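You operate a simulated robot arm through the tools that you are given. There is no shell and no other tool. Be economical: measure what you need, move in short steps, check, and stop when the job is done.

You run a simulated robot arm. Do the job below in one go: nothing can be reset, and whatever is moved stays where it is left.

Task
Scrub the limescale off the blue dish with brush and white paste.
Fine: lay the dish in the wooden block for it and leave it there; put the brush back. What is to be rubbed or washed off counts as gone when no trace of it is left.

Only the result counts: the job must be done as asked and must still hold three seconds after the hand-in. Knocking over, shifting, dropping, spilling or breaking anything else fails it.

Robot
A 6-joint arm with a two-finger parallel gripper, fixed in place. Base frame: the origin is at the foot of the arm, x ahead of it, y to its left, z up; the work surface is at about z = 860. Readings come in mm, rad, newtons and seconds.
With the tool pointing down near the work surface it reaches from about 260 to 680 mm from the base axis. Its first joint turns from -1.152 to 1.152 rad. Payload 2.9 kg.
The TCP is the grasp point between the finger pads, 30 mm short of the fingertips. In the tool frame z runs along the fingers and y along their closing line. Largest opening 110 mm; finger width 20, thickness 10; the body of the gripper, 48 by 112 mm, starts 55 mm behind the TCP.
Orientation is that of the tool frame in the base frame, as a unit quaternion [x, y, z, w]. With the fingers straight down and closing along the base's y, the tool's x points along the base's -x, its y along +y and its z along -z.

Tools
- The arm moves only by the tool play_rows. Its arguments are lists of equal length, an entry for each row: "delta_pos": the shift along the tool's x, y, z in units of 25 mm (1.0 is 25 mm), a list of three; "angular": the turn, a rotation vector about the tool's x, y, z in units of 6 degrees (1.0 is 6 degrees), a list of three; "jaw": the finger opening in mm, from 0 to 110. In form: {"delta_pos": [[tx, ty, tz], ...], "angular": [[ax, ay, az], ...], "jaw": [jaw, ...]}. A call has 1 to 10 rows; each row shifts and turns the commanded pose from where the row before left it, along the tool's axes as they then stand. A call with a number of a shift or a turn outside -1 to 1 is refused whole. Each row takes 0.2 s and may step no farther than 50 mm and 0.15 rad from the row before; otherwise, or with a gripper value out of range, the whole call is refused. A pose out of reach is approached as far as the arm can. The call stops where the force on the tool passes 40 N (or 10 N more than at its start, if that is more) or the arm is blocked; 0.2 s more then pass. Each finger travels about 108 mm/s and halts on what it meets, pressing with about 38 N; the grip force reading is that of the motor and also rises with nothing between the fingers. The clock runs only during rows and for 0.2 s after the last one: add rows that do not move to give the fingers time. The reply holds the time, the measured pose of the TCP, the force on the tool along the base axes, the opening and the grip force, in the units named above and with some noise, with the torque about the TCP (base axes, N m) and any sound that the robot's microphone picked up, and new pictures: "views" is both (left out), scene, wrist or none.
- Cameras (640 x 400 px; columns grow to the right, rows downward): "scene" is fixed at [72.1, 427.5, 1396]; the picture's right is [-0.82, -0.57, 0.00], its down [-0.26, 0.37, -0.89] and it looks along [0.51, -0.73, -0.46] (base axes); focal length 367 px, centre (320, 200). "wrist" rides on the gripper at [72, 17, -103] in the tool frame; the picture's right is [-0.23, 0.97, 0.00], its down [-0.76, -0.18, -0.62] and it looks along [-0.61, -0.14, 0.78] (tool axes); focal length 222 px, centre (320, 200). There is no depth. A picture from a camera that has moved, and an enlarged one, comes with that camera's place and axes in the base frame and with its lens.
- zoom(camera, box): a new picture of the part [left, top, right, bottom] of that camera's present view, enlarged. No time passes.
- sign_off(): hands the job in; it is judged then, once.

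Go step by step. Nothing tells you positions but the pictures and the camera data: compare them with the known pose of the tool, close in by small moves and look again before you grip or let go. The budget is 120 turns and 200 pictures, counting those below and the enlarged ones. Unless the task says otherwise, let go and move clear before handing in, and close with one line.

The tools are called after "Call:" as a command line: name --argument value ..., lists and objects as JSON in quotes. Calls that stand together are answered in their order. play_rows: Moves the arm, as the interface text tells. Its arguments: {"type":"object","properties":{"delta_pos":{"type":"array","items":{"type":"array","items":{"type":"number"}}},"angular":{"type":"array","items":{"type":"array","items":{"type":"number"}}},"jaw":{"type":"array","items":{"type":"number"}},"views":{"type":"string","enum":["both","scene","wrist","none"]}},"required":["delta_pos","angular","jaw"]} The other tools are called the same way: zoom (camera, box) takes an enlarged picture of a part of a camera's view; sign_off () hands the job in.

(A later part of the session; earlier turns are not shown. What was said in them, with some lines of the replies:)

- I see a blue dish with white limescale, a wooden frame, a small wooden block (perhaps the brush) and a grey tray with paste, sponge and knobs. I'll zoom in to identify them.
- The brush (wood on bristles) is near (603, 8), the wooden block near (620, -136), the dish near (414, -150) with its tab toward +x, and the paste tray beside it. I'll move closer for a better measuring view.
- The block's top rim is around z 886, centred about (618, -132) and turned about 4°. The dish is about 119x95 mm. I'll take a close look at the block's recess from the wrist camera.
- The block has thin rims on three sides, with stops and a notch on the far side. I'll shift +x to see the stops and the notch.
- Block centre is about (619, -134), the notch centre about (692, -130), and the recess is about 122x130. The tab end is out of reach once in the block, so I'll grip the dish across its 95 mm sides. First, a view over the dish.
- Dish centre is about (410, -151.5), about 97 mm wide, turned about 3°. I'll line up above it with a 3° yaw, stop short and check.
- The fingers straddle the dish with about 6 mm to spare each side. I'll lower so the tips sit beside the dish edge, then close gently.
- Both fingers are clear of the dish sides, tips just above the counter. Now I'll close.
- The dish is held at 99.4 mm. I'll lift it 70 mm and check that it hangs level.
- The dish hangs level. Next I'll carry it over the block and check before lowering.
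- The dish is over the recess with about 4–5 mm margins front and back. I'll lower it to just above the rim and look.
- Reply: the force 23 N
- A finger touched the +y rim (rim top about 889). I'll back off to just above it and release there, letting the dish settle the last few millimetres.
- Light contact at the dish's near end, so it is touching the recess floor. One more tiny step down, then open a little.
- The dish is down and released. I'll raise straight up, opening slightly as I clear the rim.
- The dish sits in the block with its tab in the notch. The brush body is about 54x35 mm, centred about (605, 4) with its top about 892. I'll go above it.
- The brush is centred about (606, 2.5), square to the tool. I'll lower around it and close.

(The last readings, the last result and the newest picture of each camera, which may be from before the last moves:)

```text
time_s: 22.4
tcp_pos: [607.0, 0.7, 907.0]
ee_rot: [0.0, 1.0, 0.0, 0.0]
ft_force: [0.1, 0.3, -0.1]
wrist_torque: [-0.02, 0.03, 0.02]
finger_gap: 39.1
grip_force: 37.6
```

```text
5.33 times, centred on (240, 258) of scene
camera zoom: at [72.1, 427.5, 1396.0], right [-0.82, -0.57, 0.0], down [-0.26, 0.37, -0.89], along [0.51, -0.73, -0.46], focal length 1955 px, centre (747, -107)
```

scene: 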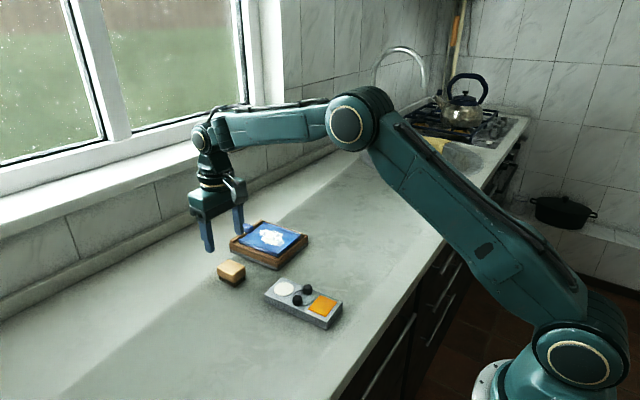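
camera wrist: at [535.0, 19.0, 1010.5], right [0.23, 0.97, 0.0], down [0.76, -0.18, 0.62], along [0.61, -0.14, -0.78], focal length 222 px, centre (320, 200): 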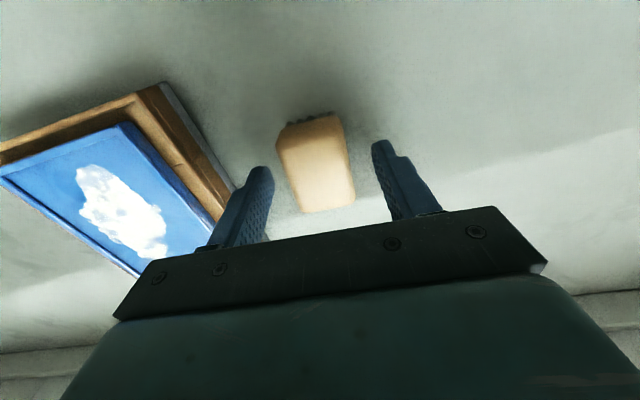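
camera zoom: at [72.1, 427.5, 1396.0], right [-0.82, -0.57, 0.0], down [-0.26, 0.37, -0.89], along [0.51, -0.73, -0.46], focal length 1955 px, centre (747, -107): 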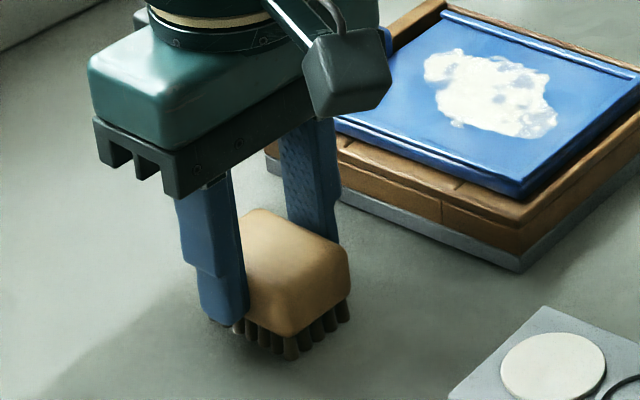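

The brush is held (home grip pose 606.7, 0.8, 906.5). The white paste disc is about (475, -17), top about 880, so I'll lift and move over it.

Call:
play_rows --delta_pos '[[0, 0, -0.7], [0, 0, -0.9], [0, 0, -0.9], [0.86, -0.12, 0], [0.86, -0.12, 0], [0.86, -0.12, 0], [0.86, -0.12, 0], [0.86, -0.12, 0], [0.8, -0.12, 0]]' --angular '[[0, 0, 0], [0, 0, 0], [0, 0, 0], [0, 0, 0], [0, 0, 0], [0, 0, 0], [0, 0, 0], [0, 0, 0], [0, 0, 0]]' --jaw '[30, 30, 30, 30, 30, 30, 30, 30, 30]'

Call:
zoom --camera "scene" --box '[245, 235, 365, 325]'

Call:
zoom --camera "wrist" --box '[200, 0, 440, 150]'

```text
time_s: 24.4
tcp_pos: [478.3, -17.5, 968.1]
ee_rot: [-0.001, 1.0, -0.001, 0.0]
ft_force: [-0.1, -0.6, -0.4]
wrist_torque: [0.0, 0.03, 0.01]
finger_gap: 39.1
grip_force: 38.3
camera wrist: at [406.2, 0.1, 1071.9], right [0.23, 0.97, 0.0], down [0.76, -0.18, 0.62], along [0.61, -0.14, -0.78], focal length 222 px, centre (320, 200)
```

scene: 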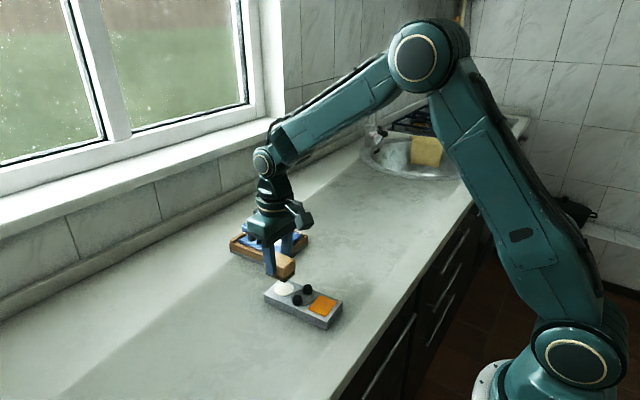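
wrist: 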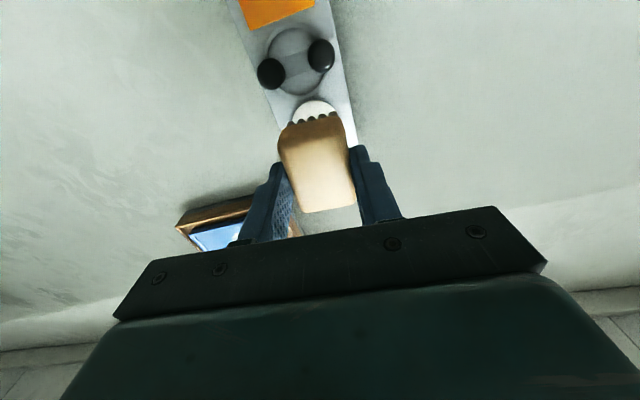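

```text
4.44 times, centred on (305, 280) of scene
camera zoom: at [72.1, 427.5, 1396.0], right [-0.82, -0.57, 0.0], down [-0.26, 0.37, -0.89], along [0.51, -0.73, -0.46], focal length 1630 px, centre (387, -156)
```

zoom: 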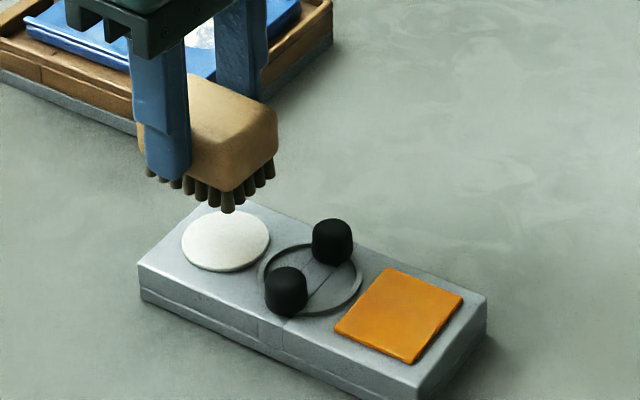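

```text
2.67 times, centred on (320, 75) of wrist
camera zoom: at [406.2, 0.1, 1071.9], right [0.23, 0.97, 0.0], down [0.76, -0.18, 0.62], along [0.61, -0.14, -0.78], focal length 592 px, centre (320, 533)
```

zoom: 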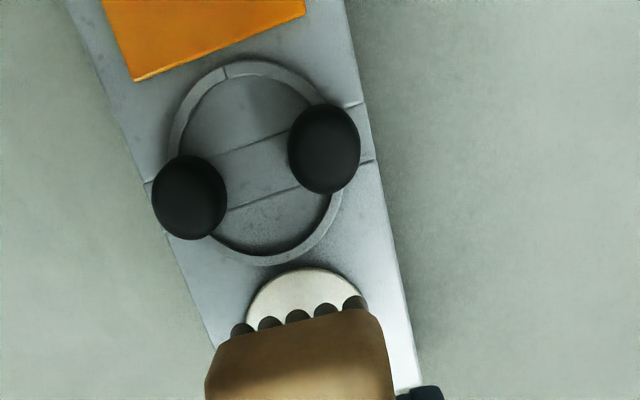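

Call:
play_rows --delta_pos '[[0, 0, 0.8], [0, 0, 0.6], [0, 0, 0.12], [0, 0, 0.06]]' --angular '[[0, 0, 0], [0, 0, 0], [0, 0, 0], [0, 0, 0]]' --jaw '[30, 30, 30, 30]' --views "none"

Call:
zoom --camera "scene" --box '[245, 235, 365, 325]'

```text
time_s: 25.4
tcp_pos: [479.7, -17.0, 930.9]
ee_rot: [-0.002, 1.0, 0.0, 0.001]
ft_force: [-5.7, 2.9, 18.0]
wrist_torque: [0.06, 0.54, -0.08]
finger_gap: 38.7
grip_force: 38.2
```

```text
4.44 times, centred on (305, 280) of scene
camera zoom: at [71.7, 427.5, 1396.0], right [-0.82, -0.57, 0.0], down [-0.26, 0.37, -0.89], along [0.51, -0.73, -0.46], focal length 1630 px, centre (387, -156)
```

zoom: 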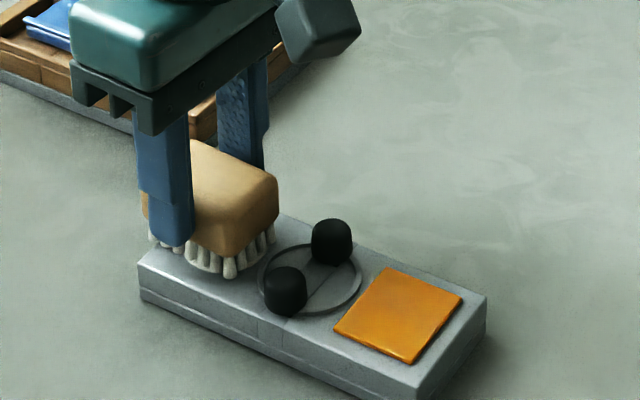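

The bristles have turned white, so the paste is loaded. I'll lift and move over the dish's patch (about x 566–665, y −170…−107).

Call:
play_rows --delta_pos '[[0, 0, -0.8], [0, 0, -0.9], [-0.92, -0.8, 0], [-0.92, -0.8, 0], [-0.92, -0.8, 0], [-0.92, -0.8, 0], [-0.92, -0.8, 0], [-0.9, -0.8, 0]]' --angular '[[0, 0, 0], [0, 0, 0], [0, 0, 0], [0, 0, 0], [0, 0, 0], [0, 0, 0], [0, 0, 0], [0, 0, 0]]' --jaw '[30, 30, 30, 30, 30, 30, 30, 30]'

Call:
zoom --camera "scene" --box '[210, 205, 330, 295]'

```text
time_s: 27.2
tcp_pos: [618.4, -137.3, 972.5]
ee_rot: [-0.001, 1.0, 0.001, 0.001]
ft_force: [-0.2, 0.1, -0.9]
wrist_torque: [-0.03, 0.03, 0.0]
finger_gap: 39.1
grip_force: 37.5
camera wrist: at [545.8, -119.7, 1075.1], right [0.23, 0.97, 0.0], down [0.76, -0.18, 0.62], along [0.61, -0.14, -0.78], focal length 222 px, centre (320, 200)
```

scene: 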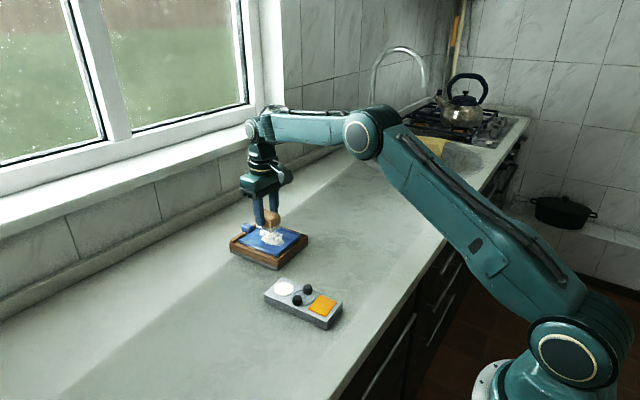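
wrist: 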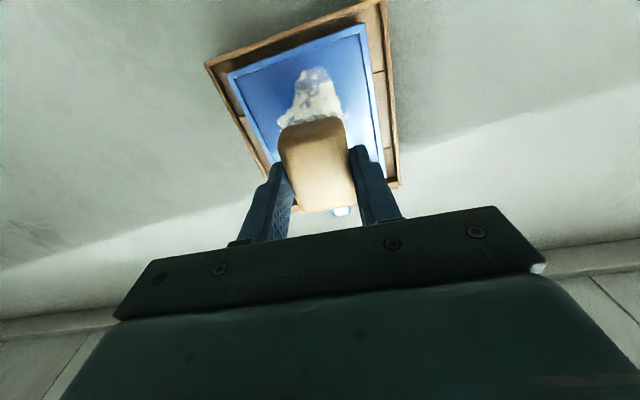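

```text
4.44 times, centred on (270, 250) of scene
camera zoom: at [72.1, 427.5, 1396.0], right [-0.82, -0.57, 0.0], down [-0.26, 0.37, -0.89], along [0.51, -0.73, -0.46], focal length 1630 px, centre (542, -22)
```

zoom: 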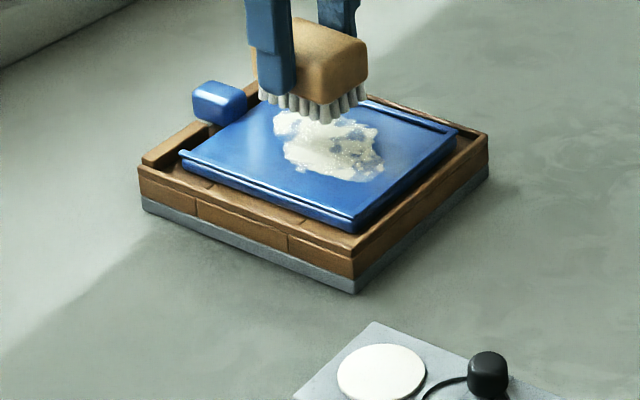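

Call:
play_rows --delta_pos '[[0, 0, 0.8], [0, 0, 0.36], [0, 0, 0.08], [0, 0, 0.06]]' --angular '[[0, 0, 0], [0, 0, 0], [0, 0, 0], [0, 0, 0]]' --jaw '[30, 30, 30, 30]' --views "none"

Call:
zoom --camera "scene" --box '[220, 210, 320, 285]'

```text
time_s: 28.2
tcp_pos: [619.6, -137.2, 941.2]
ee_rot: [-0.001, 1.0, -0.001, 0.001]
ft_force: [-3.6, -0.1, 7.5]
wrist_torque: [0.04, 0.17, 0.03]
finger_gap: 38.9
grip_force: 38.0
```

```text
5.33 times, centred on (270, 248) of scene
camera zoom: at [71.9, 427.5, 1396.0], right [-0.82, -0.57, 0.0], down [-0.26, 0.37, -0.89], along [0.51, -0.73, -0.46], focal length 1955 px, centre (587, -53)
```

zoom: 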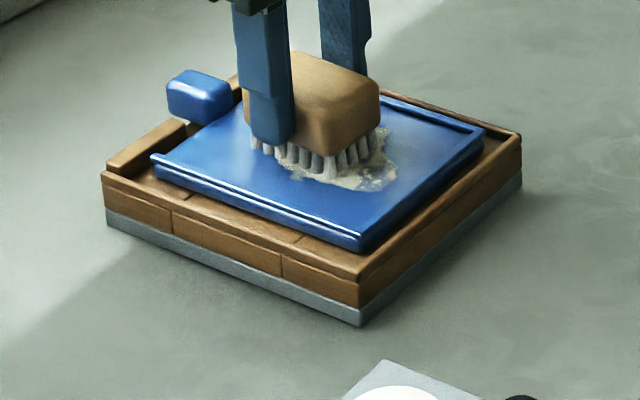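

Light contact, about 7 N. I'll start scrubbing with short strokes across the patch.

Call:
play_rows --delta_pos '[[0, 0.35, 0], [0, 0.35, 0], [0, -0.35, 0], [0, -0.35, 0], [0, -0.35, 0], [0, -0.35, 0], [0, 0.35, 0], [0, 0.35, 0]]' --angular '[[0, 0, 0], [0, 0, 0], [0, 0, 0], [0, 0, 0], [0, 0, 0], [0, 0, 0], [0, 0, 0], [0, 0, 0]]' --jaw '[30, 30, 30, 30, 30, 30, 30, 30]' --views "none"

Call:
zoom --camera "scene" --box '[220, 210, 320, 285]'

```text
time_s: 30.0
tcp_pos: [618.7, -139.4, 941.0]
ee_rot: [0.001, 1.0, 0.0, 0.001]
ft_force: [0.2, -9.0, 20.3]
wrist_torque: [-0.35, 0.1, 0.02]
finger_gap: 38.8
grip_force: 37.7
```

```text
5.33 times, centred on (270, 248) of scene
camera zoom: at [71.7, 427.3, 1396.1], right [-0.82, -0.57, 0.0], down [-0.26, 0.37, -0.89], along [0.51, -0.73, -0.46], focal length 1955 px, centre (587, -53)
```

zoom: 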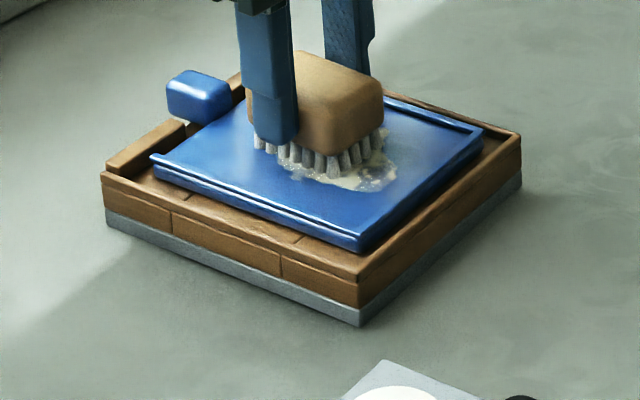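

Scrubbing works and the dish stays put. I'll ease slightly and scrub the near (-x) part.

Call:
play_rows --delta_pos '[[0.4, 0, -0.02], [0.45, 0, 0], [0, 0.35, 0], [0, 0.35, 0], [0, -0.35, 0], [0, -0.35, 0], [0, -0.35, 0], [0, -0.35, 0], [0, 0.35, 0], [0, 0.35, 0]]' --angular '[[0, 0, 0], [0, 0, 0], [0, 0, 0], [0, 0, 0], [0, 0, 0], [0, 0, 0], [0, 0, 0], [0, 0, 0], [0, 0, 0], [0, 0, 0]]' --jaw '[30, 30, 30, 30, 30, 30, 30, 30, 30, 30]' --views "wrist"

Call:
zoom --camera "scene" --box '[220, 210, 320, 285]'

```text
time_s: 32.2
tcp_pos: [596.1, -138.8, 941.2]
ee_rot: [-0.001, 1.0, 0.0, 0.0]
ft_force: [0.1, -3.3, 7.6]
wrist_torque: [-0.15, -0.04, 0.02]
finger_gap: 39.0
grip_force: 37.9
camera wrist: at [523.5, -120.8, 1044.3], right [0.23, 0.97, 0.0], down [0.76, -0.18, 0.62], along [0.61, -0.14, -0.78], focal length 222 px, centre (320, 200)
```

wrist: 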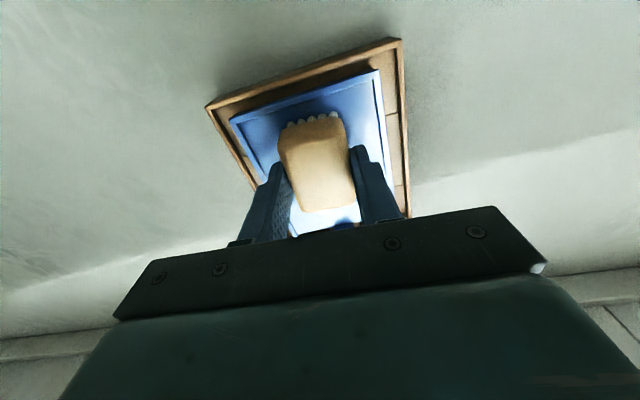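

```text
5.33 times, centred on (270, 248) of scene
camera zoom: at [72.0, 427.4, 1396.0], right [-0.82, -0.57, 0.0], down [-0.26, 0.37, -0.89], along [0.51, -0.73, -0.46], focal length 1955 px, centre (587, -53)
```

zoom: 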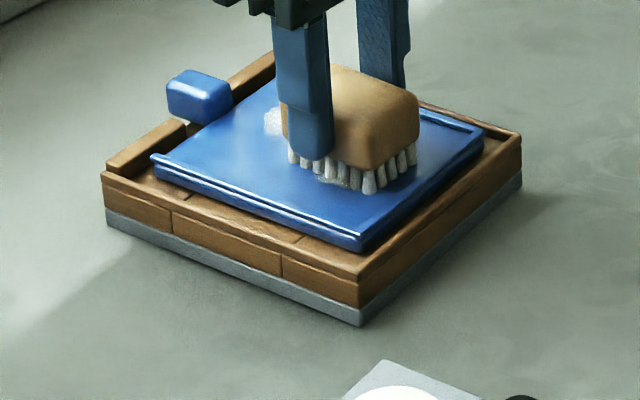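

Call:
play_rows --delta_pos '[[-0.46, 0, 0], [-0.46, 0, 0], [-0.46, 0, 0], [-0.46, 0, 0], [0, -0.4, 0], [0, -0.4, 0], [0, 0.4, 0], [0, 0.4, 0], [0, 0.4, 0], [0, -0.4, 0]]' --angular '[[0, 0, 0], [0, 0, 0], [0, 0, 0], [0, 0, 0], [0, 0, 0], [0, 0, 0], [0, 0, 0], [0, 0, 0], [0, 0, 0], [0, 0, 0]]' --jaw '[30, 30, 30, 30, 30, 30, 30, 30, 30, 30]' --views "wrist"

Call:
zoom --camera "scene" --box '[220, 210, 320, 285]'

```text
time_s: 34.4
tcp_pos: [642.6, -136.9, 940.1]
ee_rot: [-0.002, 1.0, 0.0, -0.001]
ft_force: [-0.4, 1.8, 5.6]
wrist_torque: [0.09, 0.0, 0.01]
finger_gap: 38.8
grip_force: 38.2
camera wrist: at [570.2, -119.0, 1044.3], right [0.22, 0.97, 0.0], down [0.76, -0.18, 0.62], along [0.61, -0.14, -0.78], focal length 222 px, centre (320, 200)
```

wrist: 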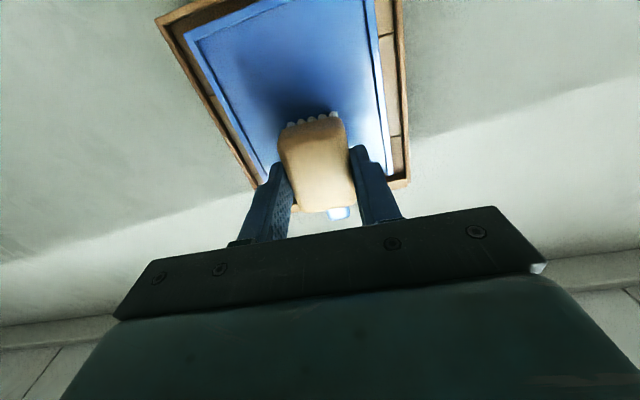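

```text
5.33 times, centred on (270, 248) of scene
camera zoom: at [72.0, 427.5, 1396.0], right [-0.82, -0.57, 0.0], down [-0.26, 0.37, -0.89], along [0.51, -0.73, -0.46], focal length 1955 px, centre (587, -53)
```

zoom: 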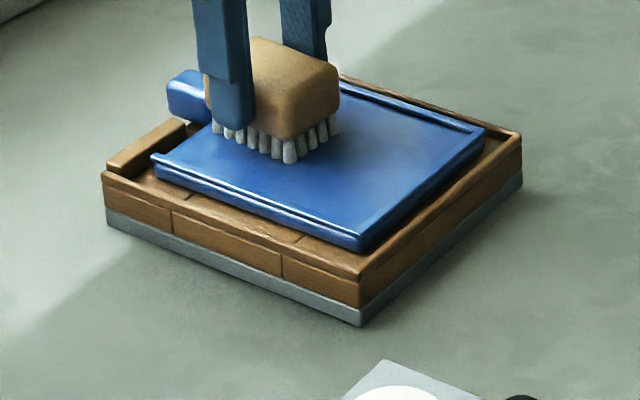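

The near half looks clean. I'll lift and move off toward the brush's home, then inspect the dish.

Call:
play_rows --delta_pos '[[0, 0, -0.6], [0, 0, -0.9], [0, 0, -0.5], [0.2, 0.92, 0], [0.2, 0.92, 0], [0.2, 0.92, 0], [0.2, 0.92, 0], [0.2, 0.92, 0], [0.4, 0.9, 0]]' --angular '[[0, 0, 0], [0, 0, 0], [0, 0, 0], [0, 0, 0], [0, 0, 0], [0, 0, 0], [0, 0, 0], [0, 0, 0], [0, 0, 0]]' --jaw '[30, 30, 30, 30, 30, 30, 30, 30, 30]' --views "wrist"

Call:
zoom --camera "scene" --box '[235, 210, 315, 270]'

Call:
zoom --camera "wrist" --box '[60, 60, 284, 200]'

```text
time_s: 36.4
tcp_pos: [607.5, 0.7, 989.8]
ee_rot: [-0.002, 1.0, 0.0, 0.0]
ft_force: [-0.1, -1.0, 0.4]
wrist_torque: [0.0, 0.0, 0.01]
finger_gap: 38.6
grip_force: 38.2
camera wrist: at [533.6, 18.0, 1093.7], right [0.23, 0.97, 0.0], down [0.76, -0.18, 0.62], along [0.61, -0.14, -0.78], focal length 222 px, centre (320, 200)
```

wrist: 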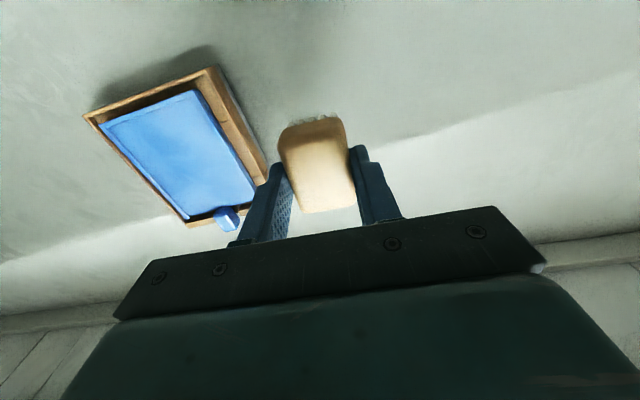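

```text
6.67 times, centred on (275, 240) of scene
camera zoom: at [72.1, 427.4, 1396.0], right [-0.82, -0.57, 0.0], down [-0.26, 0.37, -0.89], along [0.51, -0.73, -0.46], focal length 2444 px, centre (620, -67)
```

zoom: 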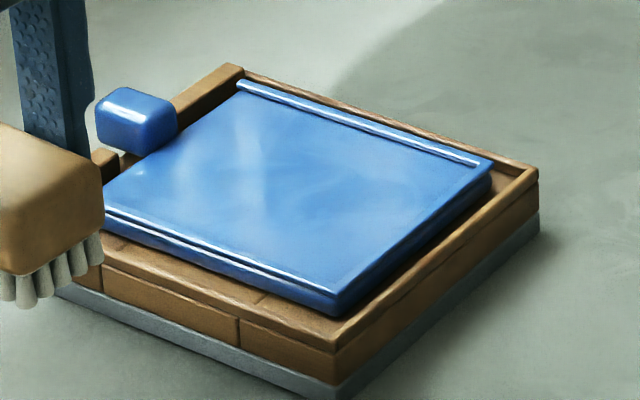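

```text
2.86 times, centred on (172, 130) of wrist
camera zoom: at [533.6, 18.0, 1093.7], right [0.23, 0.97, 0.0], down [0.76, -0.18, 0.62], along [0.61, -0.14, -0.78], focal length 635 px, centre (743, 400)
```

zoom: 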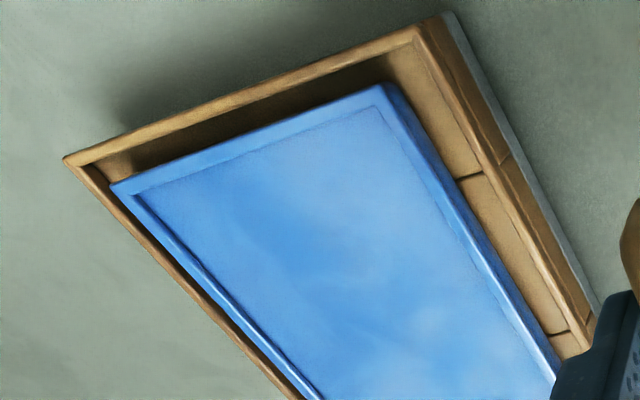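

Call:
zoom --camera "scene" --box '[243, 218, 283, 248]'

Call:
zoom --camera "wrist" --box '[110, 130, 270, 230]'

```text
13.33 times, centred on (263, 233) of scene
camera zoom: at [72.1, 427.4, 1396.0], right [-0.82, -0.57, 0.0], down [-0.26, 0.37, -0.89], along [0.51, -0.73, -0.46], focal length 4889 px, centre (1080, -240)
```

zoom: 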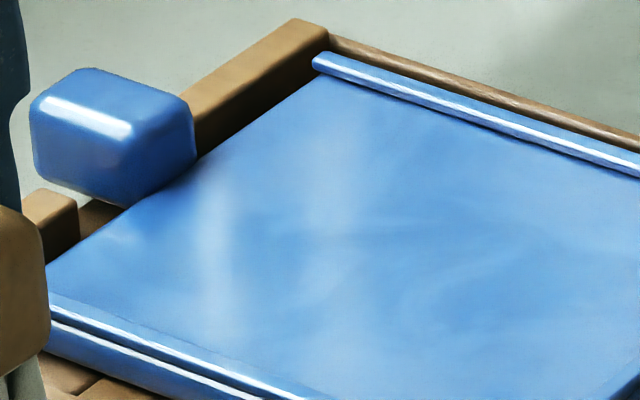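

```text
4.00 times, centred on (190, 180) of wrist
camera zoom: at [533.6, 18.0, 1093.7], right [0.23, 0.97, 0.0], down [0.76, -0.18, 0.62], along [0.61, -0.14, -0.78], focal length 888 px, centre (840, 280)
```

zoom: 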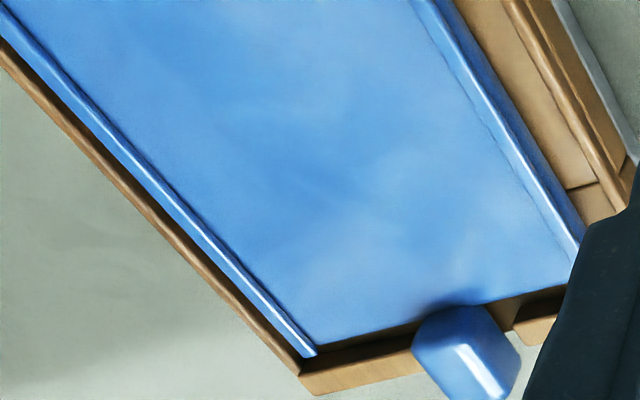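

What remains looks like reflections that shift with the view, but a second, wider pass is cheap insurance. I'll go back over the dish.

Call:
play_rows --delta_pos '[[0.1, -0.82, 0], [0.1, -0.82, 0], [0.1, -0.82, 0], [0.1, -0.82, 0], [0.1, -0.82, 0], [0.1, -0.82, 0], [0, 0, 0.8], [0, 0, 0.8], [0, 0, 0.3], [0, 0, 0.06]]' --angular '[[0, 0, 0], [0, 0, 0], [0, 0, 0], [0, 0, 0], [0, 0, 0], [0, 0, 0], [0, 0, 0], [0, 0, 0], [0, 0, 0], [0, 0, 0]]' --jaw '[30, 30, 30, 30, 30, 30, 30, 30, 30, 30]' --views "none"

Call:
zoom --camera "scene" --box '[235, 210, 315, 270]'

```text
time_s: 38.6
tcp_pos: [593.7, -123.6, 941.0]
ee_rot: [-0.001, 1.0, 0.0, 0.0]
ft_force: [0.2, -0.3, -1.2]
wrist_torque: [-0.01, -0.04, -0.01]
finger_gap: 38.9
grip_force: 38.1
```

```text
6.67 times, centred on (275, 240) of scene
camera zoom: at [72.1, 427.4, 1396.0], right [-0.82, -0.57, 0.0], down [-0.26, 0.37, -0.89], along [0.51, -0.73, -0.46], focal length 2444 px, centre (620, -67)
```

zoom: 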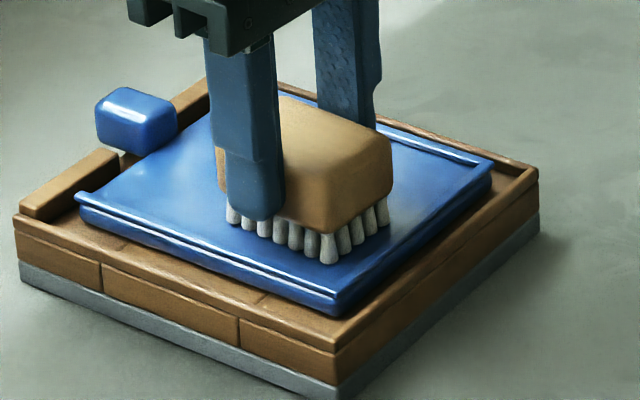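

Call:
play_rows --delta_pos '[[0, 0, 0.05], [-0.65, 0, 0], [-0.65, 0, 0], [-0.65, 0, 0], [0, -0.6, 0], [0.65, 0, 0], [0.65, 0, 0], [0.65, 0, 0], [0, -0.6, 0], [0, 0, 0]]' --angular '[[0, 0, 0], [0, 0, 0], [0, 0, 0], [0, 0, 0], [0, 0, 0], [0, 0, 0], [0, 0, 0], [0, 0, 0], [0, 0, 0], [0, 0, 0]]' --jaw '[30, 30, 30, 30, 30, 30, 30, 30, 30, 30]' --views "none"

```text
time_s: 40.8
tcp_pos: [592.4, -153.6, 940.9]
ee_rot: [-0.001, 1.0, 0.0, 0.0]
ft_force: [-1.9, 2.5, 7.0]
wrist_torque: [0.11, -0.06, 0.02]
finger_gap: 39.1
grip_force: 38.2
```

Call:
play_rows --delta_pos '[[-0.65, 0, 0], [-0.65, 0, 0], [-0.65, 0, 0], [0, -0.2, 0], [0.65, 0, 0], [0.65, 0, 0], [0.6, 0, 0], [-0.3, 0.5, 0], [-0.3, 0.5, 0], [0, 0, -0.8]]' --angular '[[0, 0, 0], [0, 0, 0], [0, 0, 0], [0, 0, 0], [0, 0, 0], [0, 0, 0], [0, 0, 0], [0, 0, 0], [0, 0, 0], [0, 0, 0]]' --jaw '[30, 30, 30, 30, 30, 30, 30, 30, 30, 30]' --views "none"

```text
time_s: 43.0
tcp_pos: [609.5, -133.1, 960.0]
ee_rot: [-0.001, 1.0, -0.001, 0.0]
ft_force: [-0.2, 0.0, 0.6]
wrist_torque: [-0.02, -0.01, -0.01]
finger_gap: 38.9
grip_force: 38.1
```

The second pass is done. I'll carry the brush back above its home spot.

Call:
play_rows --delta_pos '[[0, 0, -0.8], [0.02, 0.895, 0], [0.02, 0.895, 0], [0.02, 0.895, 0], [0.02, 0.895, 0], [0.02, 0.895, 0], [0.01, 0.895, 0], [0, 0, 0.9], [0, 0, 0.9]]' --angular '[[0, 0, 0], [0, 0, 0], [0, 0, 0], [0, 0, 0], [0, 0, 0], [0, 0, 0], [0, 0, 0], [0, 0, 0], [0, 0, 0]]' --jaw '[30, 30, 30, 30, 30, 30, 30, 30, 30]' --views "wrist"

Call:
zoom --camera "scene" --box '[235, 210, 315, 270]'

Call:
zoom --camera "scene" --box '[190, 220, 290, 295]'

```text
time_s: 45.0
tcp_pos: [606.9, -0.3, 935.2]
ee_rot: [-0.001, 1.0, 0.0, 0.0]
ft_force: [-0.1, 0.0, 0.0]
wrist_torque: [0.01, -0.02, 0.0]
finger_gap: 39.1
grip_force: 37.8
camera wrist: at [533.5, 18.0, 1039.7], right [0.23, 0.97, 0.0], down [0.76, -0.18, 0.62], along [0.61, -0.14, -0.78], focal length 222 px, centre (320, 200)
```

wrist: 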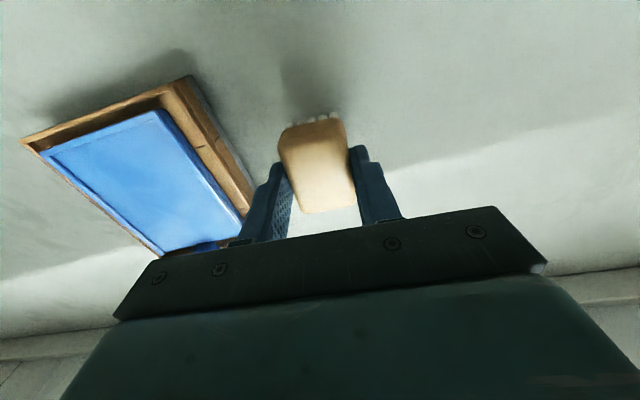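

```text
6.67 times, centred on (275, 240) of scene
camera zoom: at [72.1, 427.5, 1396.0], right [-0.82, -0.57, 0.0], down [-0.26, 0.37, -0.89], along [0.51, -0.73, -0.46], focal length 2444 px, centre (620, -67)
```

zoom: 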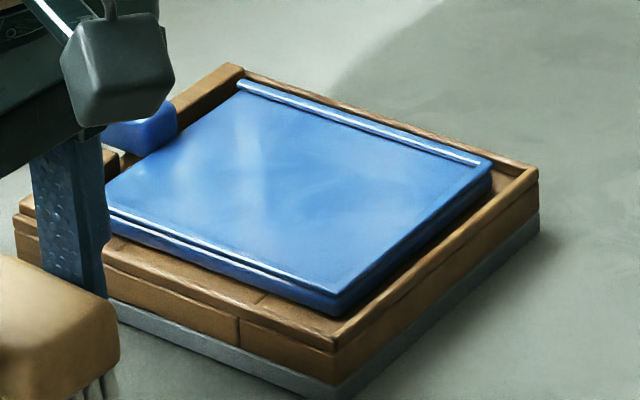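

```text
5.33 times, centred on (240, 258) of scene
camera zoom: at [72.1, 427.5, 1396.0], right [-0.82, -0.57, 0.0], down [-0.26, 0.37, -0.89], along [0.51, -0.73, -0.46], focal length 1955 px, centre (747, -107)
```

zoom: 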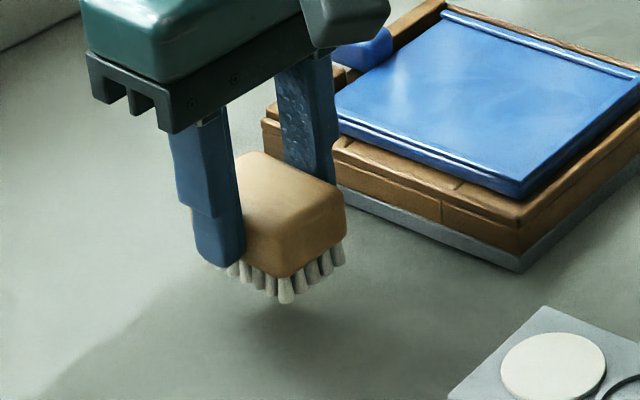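

The light pattern is unchanged, so those are reflections and the dish is clean. I'll lower the brush to its home height.

Call:
play_rows --delta_pos '[[0, 0.05, 0.7], [0, 0, 0.34], [0, 0, 0.06], [0, 0, 0]]' --angular '[[0, 0, 0], [0, 0, 0], [0, 0, 0], [0, 0, 0]]' --jaw '[30, 30, 30, 30]' --views "none"

Call:
zoom --camera "scene" --box '[190, 220, 290, 295]'

```text
time_s: 46.0
tcp_pos: [605.6, 1.5, 907.3]
ee_rot: [-0.001, 1.0, 0.0, 0.0]
ft_force: [-0.8, 0.3, 0.8]
wrist_torque: [0.03, 0.01, -0.01]
finger_gap: 38.8
grip_force: 37.5
```

```text
5.33 times, centred on (240, 258) of scene
camera zoom: at [72.1, 427.5, 1396.0], right [-0.82, -0.57, 0.0], down [-0.26, 0.37, -0.89], along [0.51, -0.73, -0.46], focal length 1955 px, centre (747, -107)
```

zoom: 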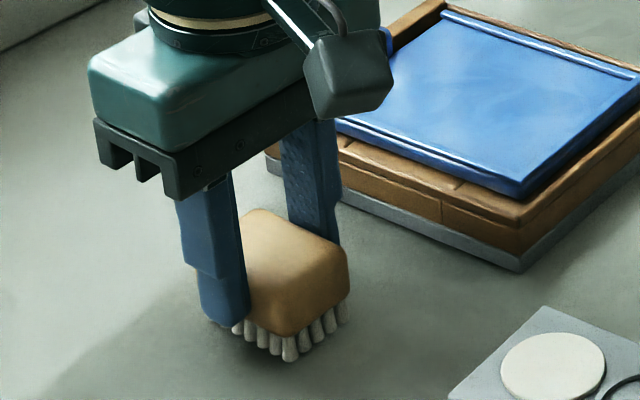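

Same pose as at the grasp. I'll check for contact by going down about a millimetre, then release and rise.

Call:
play_rows --delta_pos '[[0, 0, 0.04], [0, 0, 0]]' --angular '[[0, 0, 0], [0, 0, 0]]' --jaw '[30, 30]' --views "none"

```text
time_s: 46.6
tcp_pos: [606.2, 1.0, 905.8]
ee_rot: [-0.001, 1.0, -0.001, 0.0]
ft_force: [0.4, 0.2, -0.7]
wrist_torque: [0.01, 0.0, -0.01]
finger_gap: 38.8
grip_force: 37.8
```

Call:
play_rows --delta_pos '[[0, 0, 0.04], [0, 0, 0]]' --angular '[[0, 0, 0], [0, 0, 0]]' --jaw '[30, 30]' --views "none"

```text
time_s: 47.2
tcp_pos: [607.1, 2.9, 907.6]
ee_rot: [-0.001, 1.0, 0.0, 0.0]
ft_force: [-2.7, 0.0, 5.9]
wrist_torque: [0.01, 0.05, -0.01]
finger_gap: 39.1
grip_force: 38.5
```

Contact with the counter. Now I'll release and rise.

Call:
play_rows --delta_pos '[[0, 0, 0], [0, 0, 0], [0, 0, 0], [0, 0, -0.5], [0, 0, -0.9], [0, 0, -0.9], [0, 0, -0.9], [0, 0, -0.9]]' --angular '[[0, 0, 0], [0, 0, 0], [0, 0, 0], [0, 0, 0], [0, 0, 0], [0, 0, 0], [0, 0, 0], [0, 0, 0]]' --jaw '[50, 66, 66, 66, 66, 66, 66, 66]'

Call:
zoom --camera "scene" --box '[210, 205, 330, 295]'

Call:
zoom --camera "wrist" --box '[80, 40, 360, 215]'

```text
time_s: 49.0
tcp_pos: [606.5, 2.3, 1009.2]
ee_rot: [-0.001, 1.0, 0.0, 0.001]
ft_force: [1.2, 0.2, -0.8]
wrist_torque: [-0.02, 0.01, -0.02]
finger_gap: 66.1
grip_force: 0.0
camera wrist: at [533.8, 20.7, 1113.0], right [0.23, 0.97, 0.0], down [0.76, -0.18, 0.62], along [0.61, -0.14, -0.78], focal length 222 px, centre (320, 200)
```

scene: 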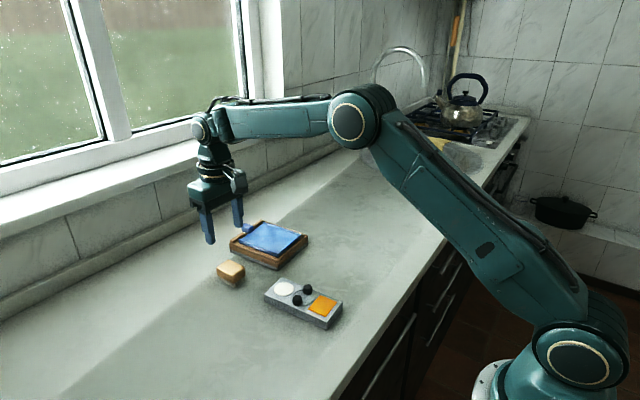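
wrist: 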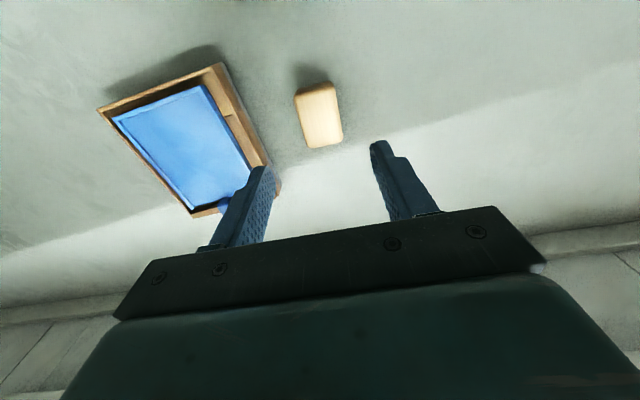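

```text
4.44 times, centred on (270, 250) of scene
camera zoom: at [72.1, 427.5, 1396.0], right [-0.82, -0.57, 0.0], down [-0.26, 0.37, -0.89], along [0.51, -0.73, -0.46], focal length 1630 px, centre (542, -22)
```

zoom: 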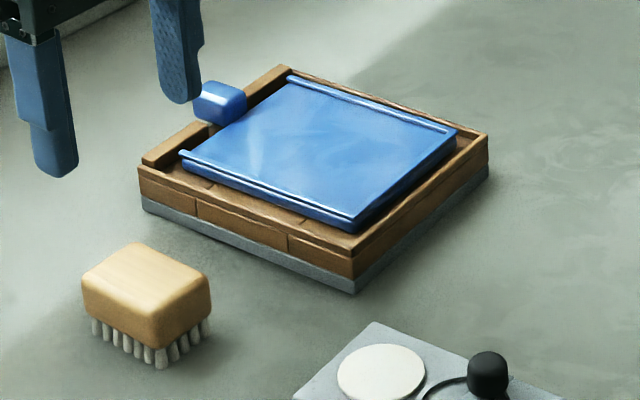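

```text
2.29 times, centred on (220, 128) of wrist
camera zoom: at [533.8, 20.7, 1113.0], right [0.23, 0.97, 0.0], down [0.76, -0.18, 0.62], along [0.61, -0.14, -0.78], focal length 508 px, centre (549, 366)
```

zoom: 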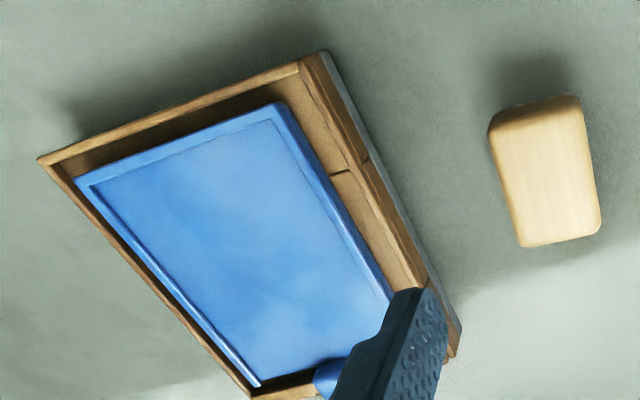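

The brush is standing at home and the dish is in the block. I'll take one last look straight over the dish for any trace.

Call:
play_rows --delta_pos '[[-0.1, -0.93, 0], [-0.1, -0.93, 0], [-0.1, -0.93, 0], [-0.1, -0.93, 0], [-0.1, -0.93, 0], [-0.1, -0.93, 0]]' --angular '[[0, 0, 0], [0, 0, 0], [0, 0, 0], [0, 0, 0], [0, 0, 0], [0, 0, 0]]' --jaw '[90, 110, 110, 110, 110, 110]' --views "wrist"

Call:
zoom --camera "wrist" --box '[190, 0, 430, 150]'

Call:
zoom --camera "wrist" --box '[230, 90, 390, 190]'

```text
time_s: 50.4
tcp_pos: [621.3, -135.9, 1007.7]
ee_rot: [-0.001, 1.0, 0.0, 0.0]
ft_force: [0.5, 0.6, 0.0]
wrist_torque: [0.01, -0.02, 0.01]
finger_gap: 109.8
grip_force: 0.1
camera wrist: at [548.0, -118.1, 1112.2], right [0.23, 0.97, 0.0], down [0.76, -0.18, 0.62], along [0.61, -0.14, -0.78], focal length 222 px, centre (320, 200)
```

wrist: 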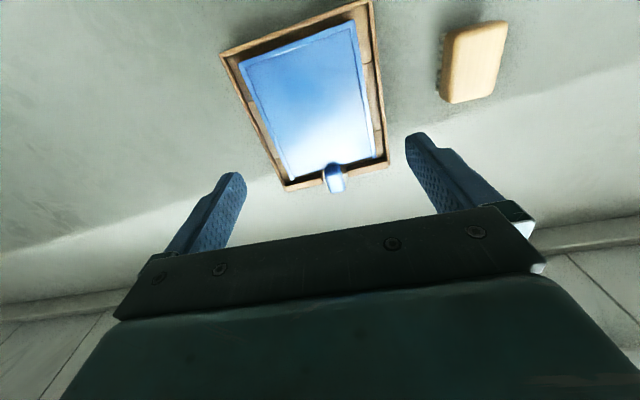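

```text
2.67 times, centred on (310, 75) of wrist
camera zoom: at [548.0, -118.1, 1112.2], right [0.23, 0.97, 0.0], down [0.76, -0.18, 0.62], along [0.61, -0.14, -0.78], focal length 592 px, centre (347, 533)
```

zoom: 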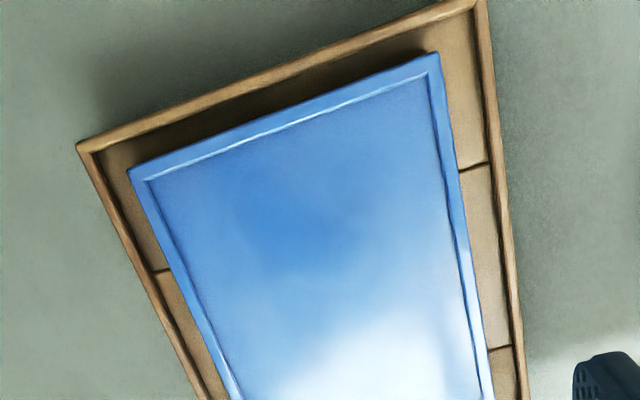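

```text
4.00 times, centred on (310, 140) of wrist
camera zoom: at [548.0, -118.1, 1112.2], right [0.23, 0.97, 0.0], down [0.76, -0.18, 0.62], along [0.61, -0.14, -0.78], focal length 888 px, centre (360, 440)
```

zoom: 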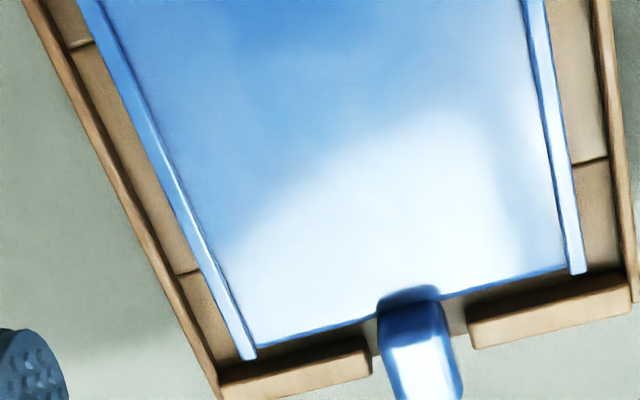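

The dish is clean, with only window glare on it, and lies in the block with its tab in the notch. The brush is back at its spot and the gripper is clear, so I'm handing in.

Call:
sign_off

```text
The job is handed in.
```

The limescale is scrubbed off the blue dish with brush and white paste, the dish lies in its wooden block, and the brush is back where it stood.
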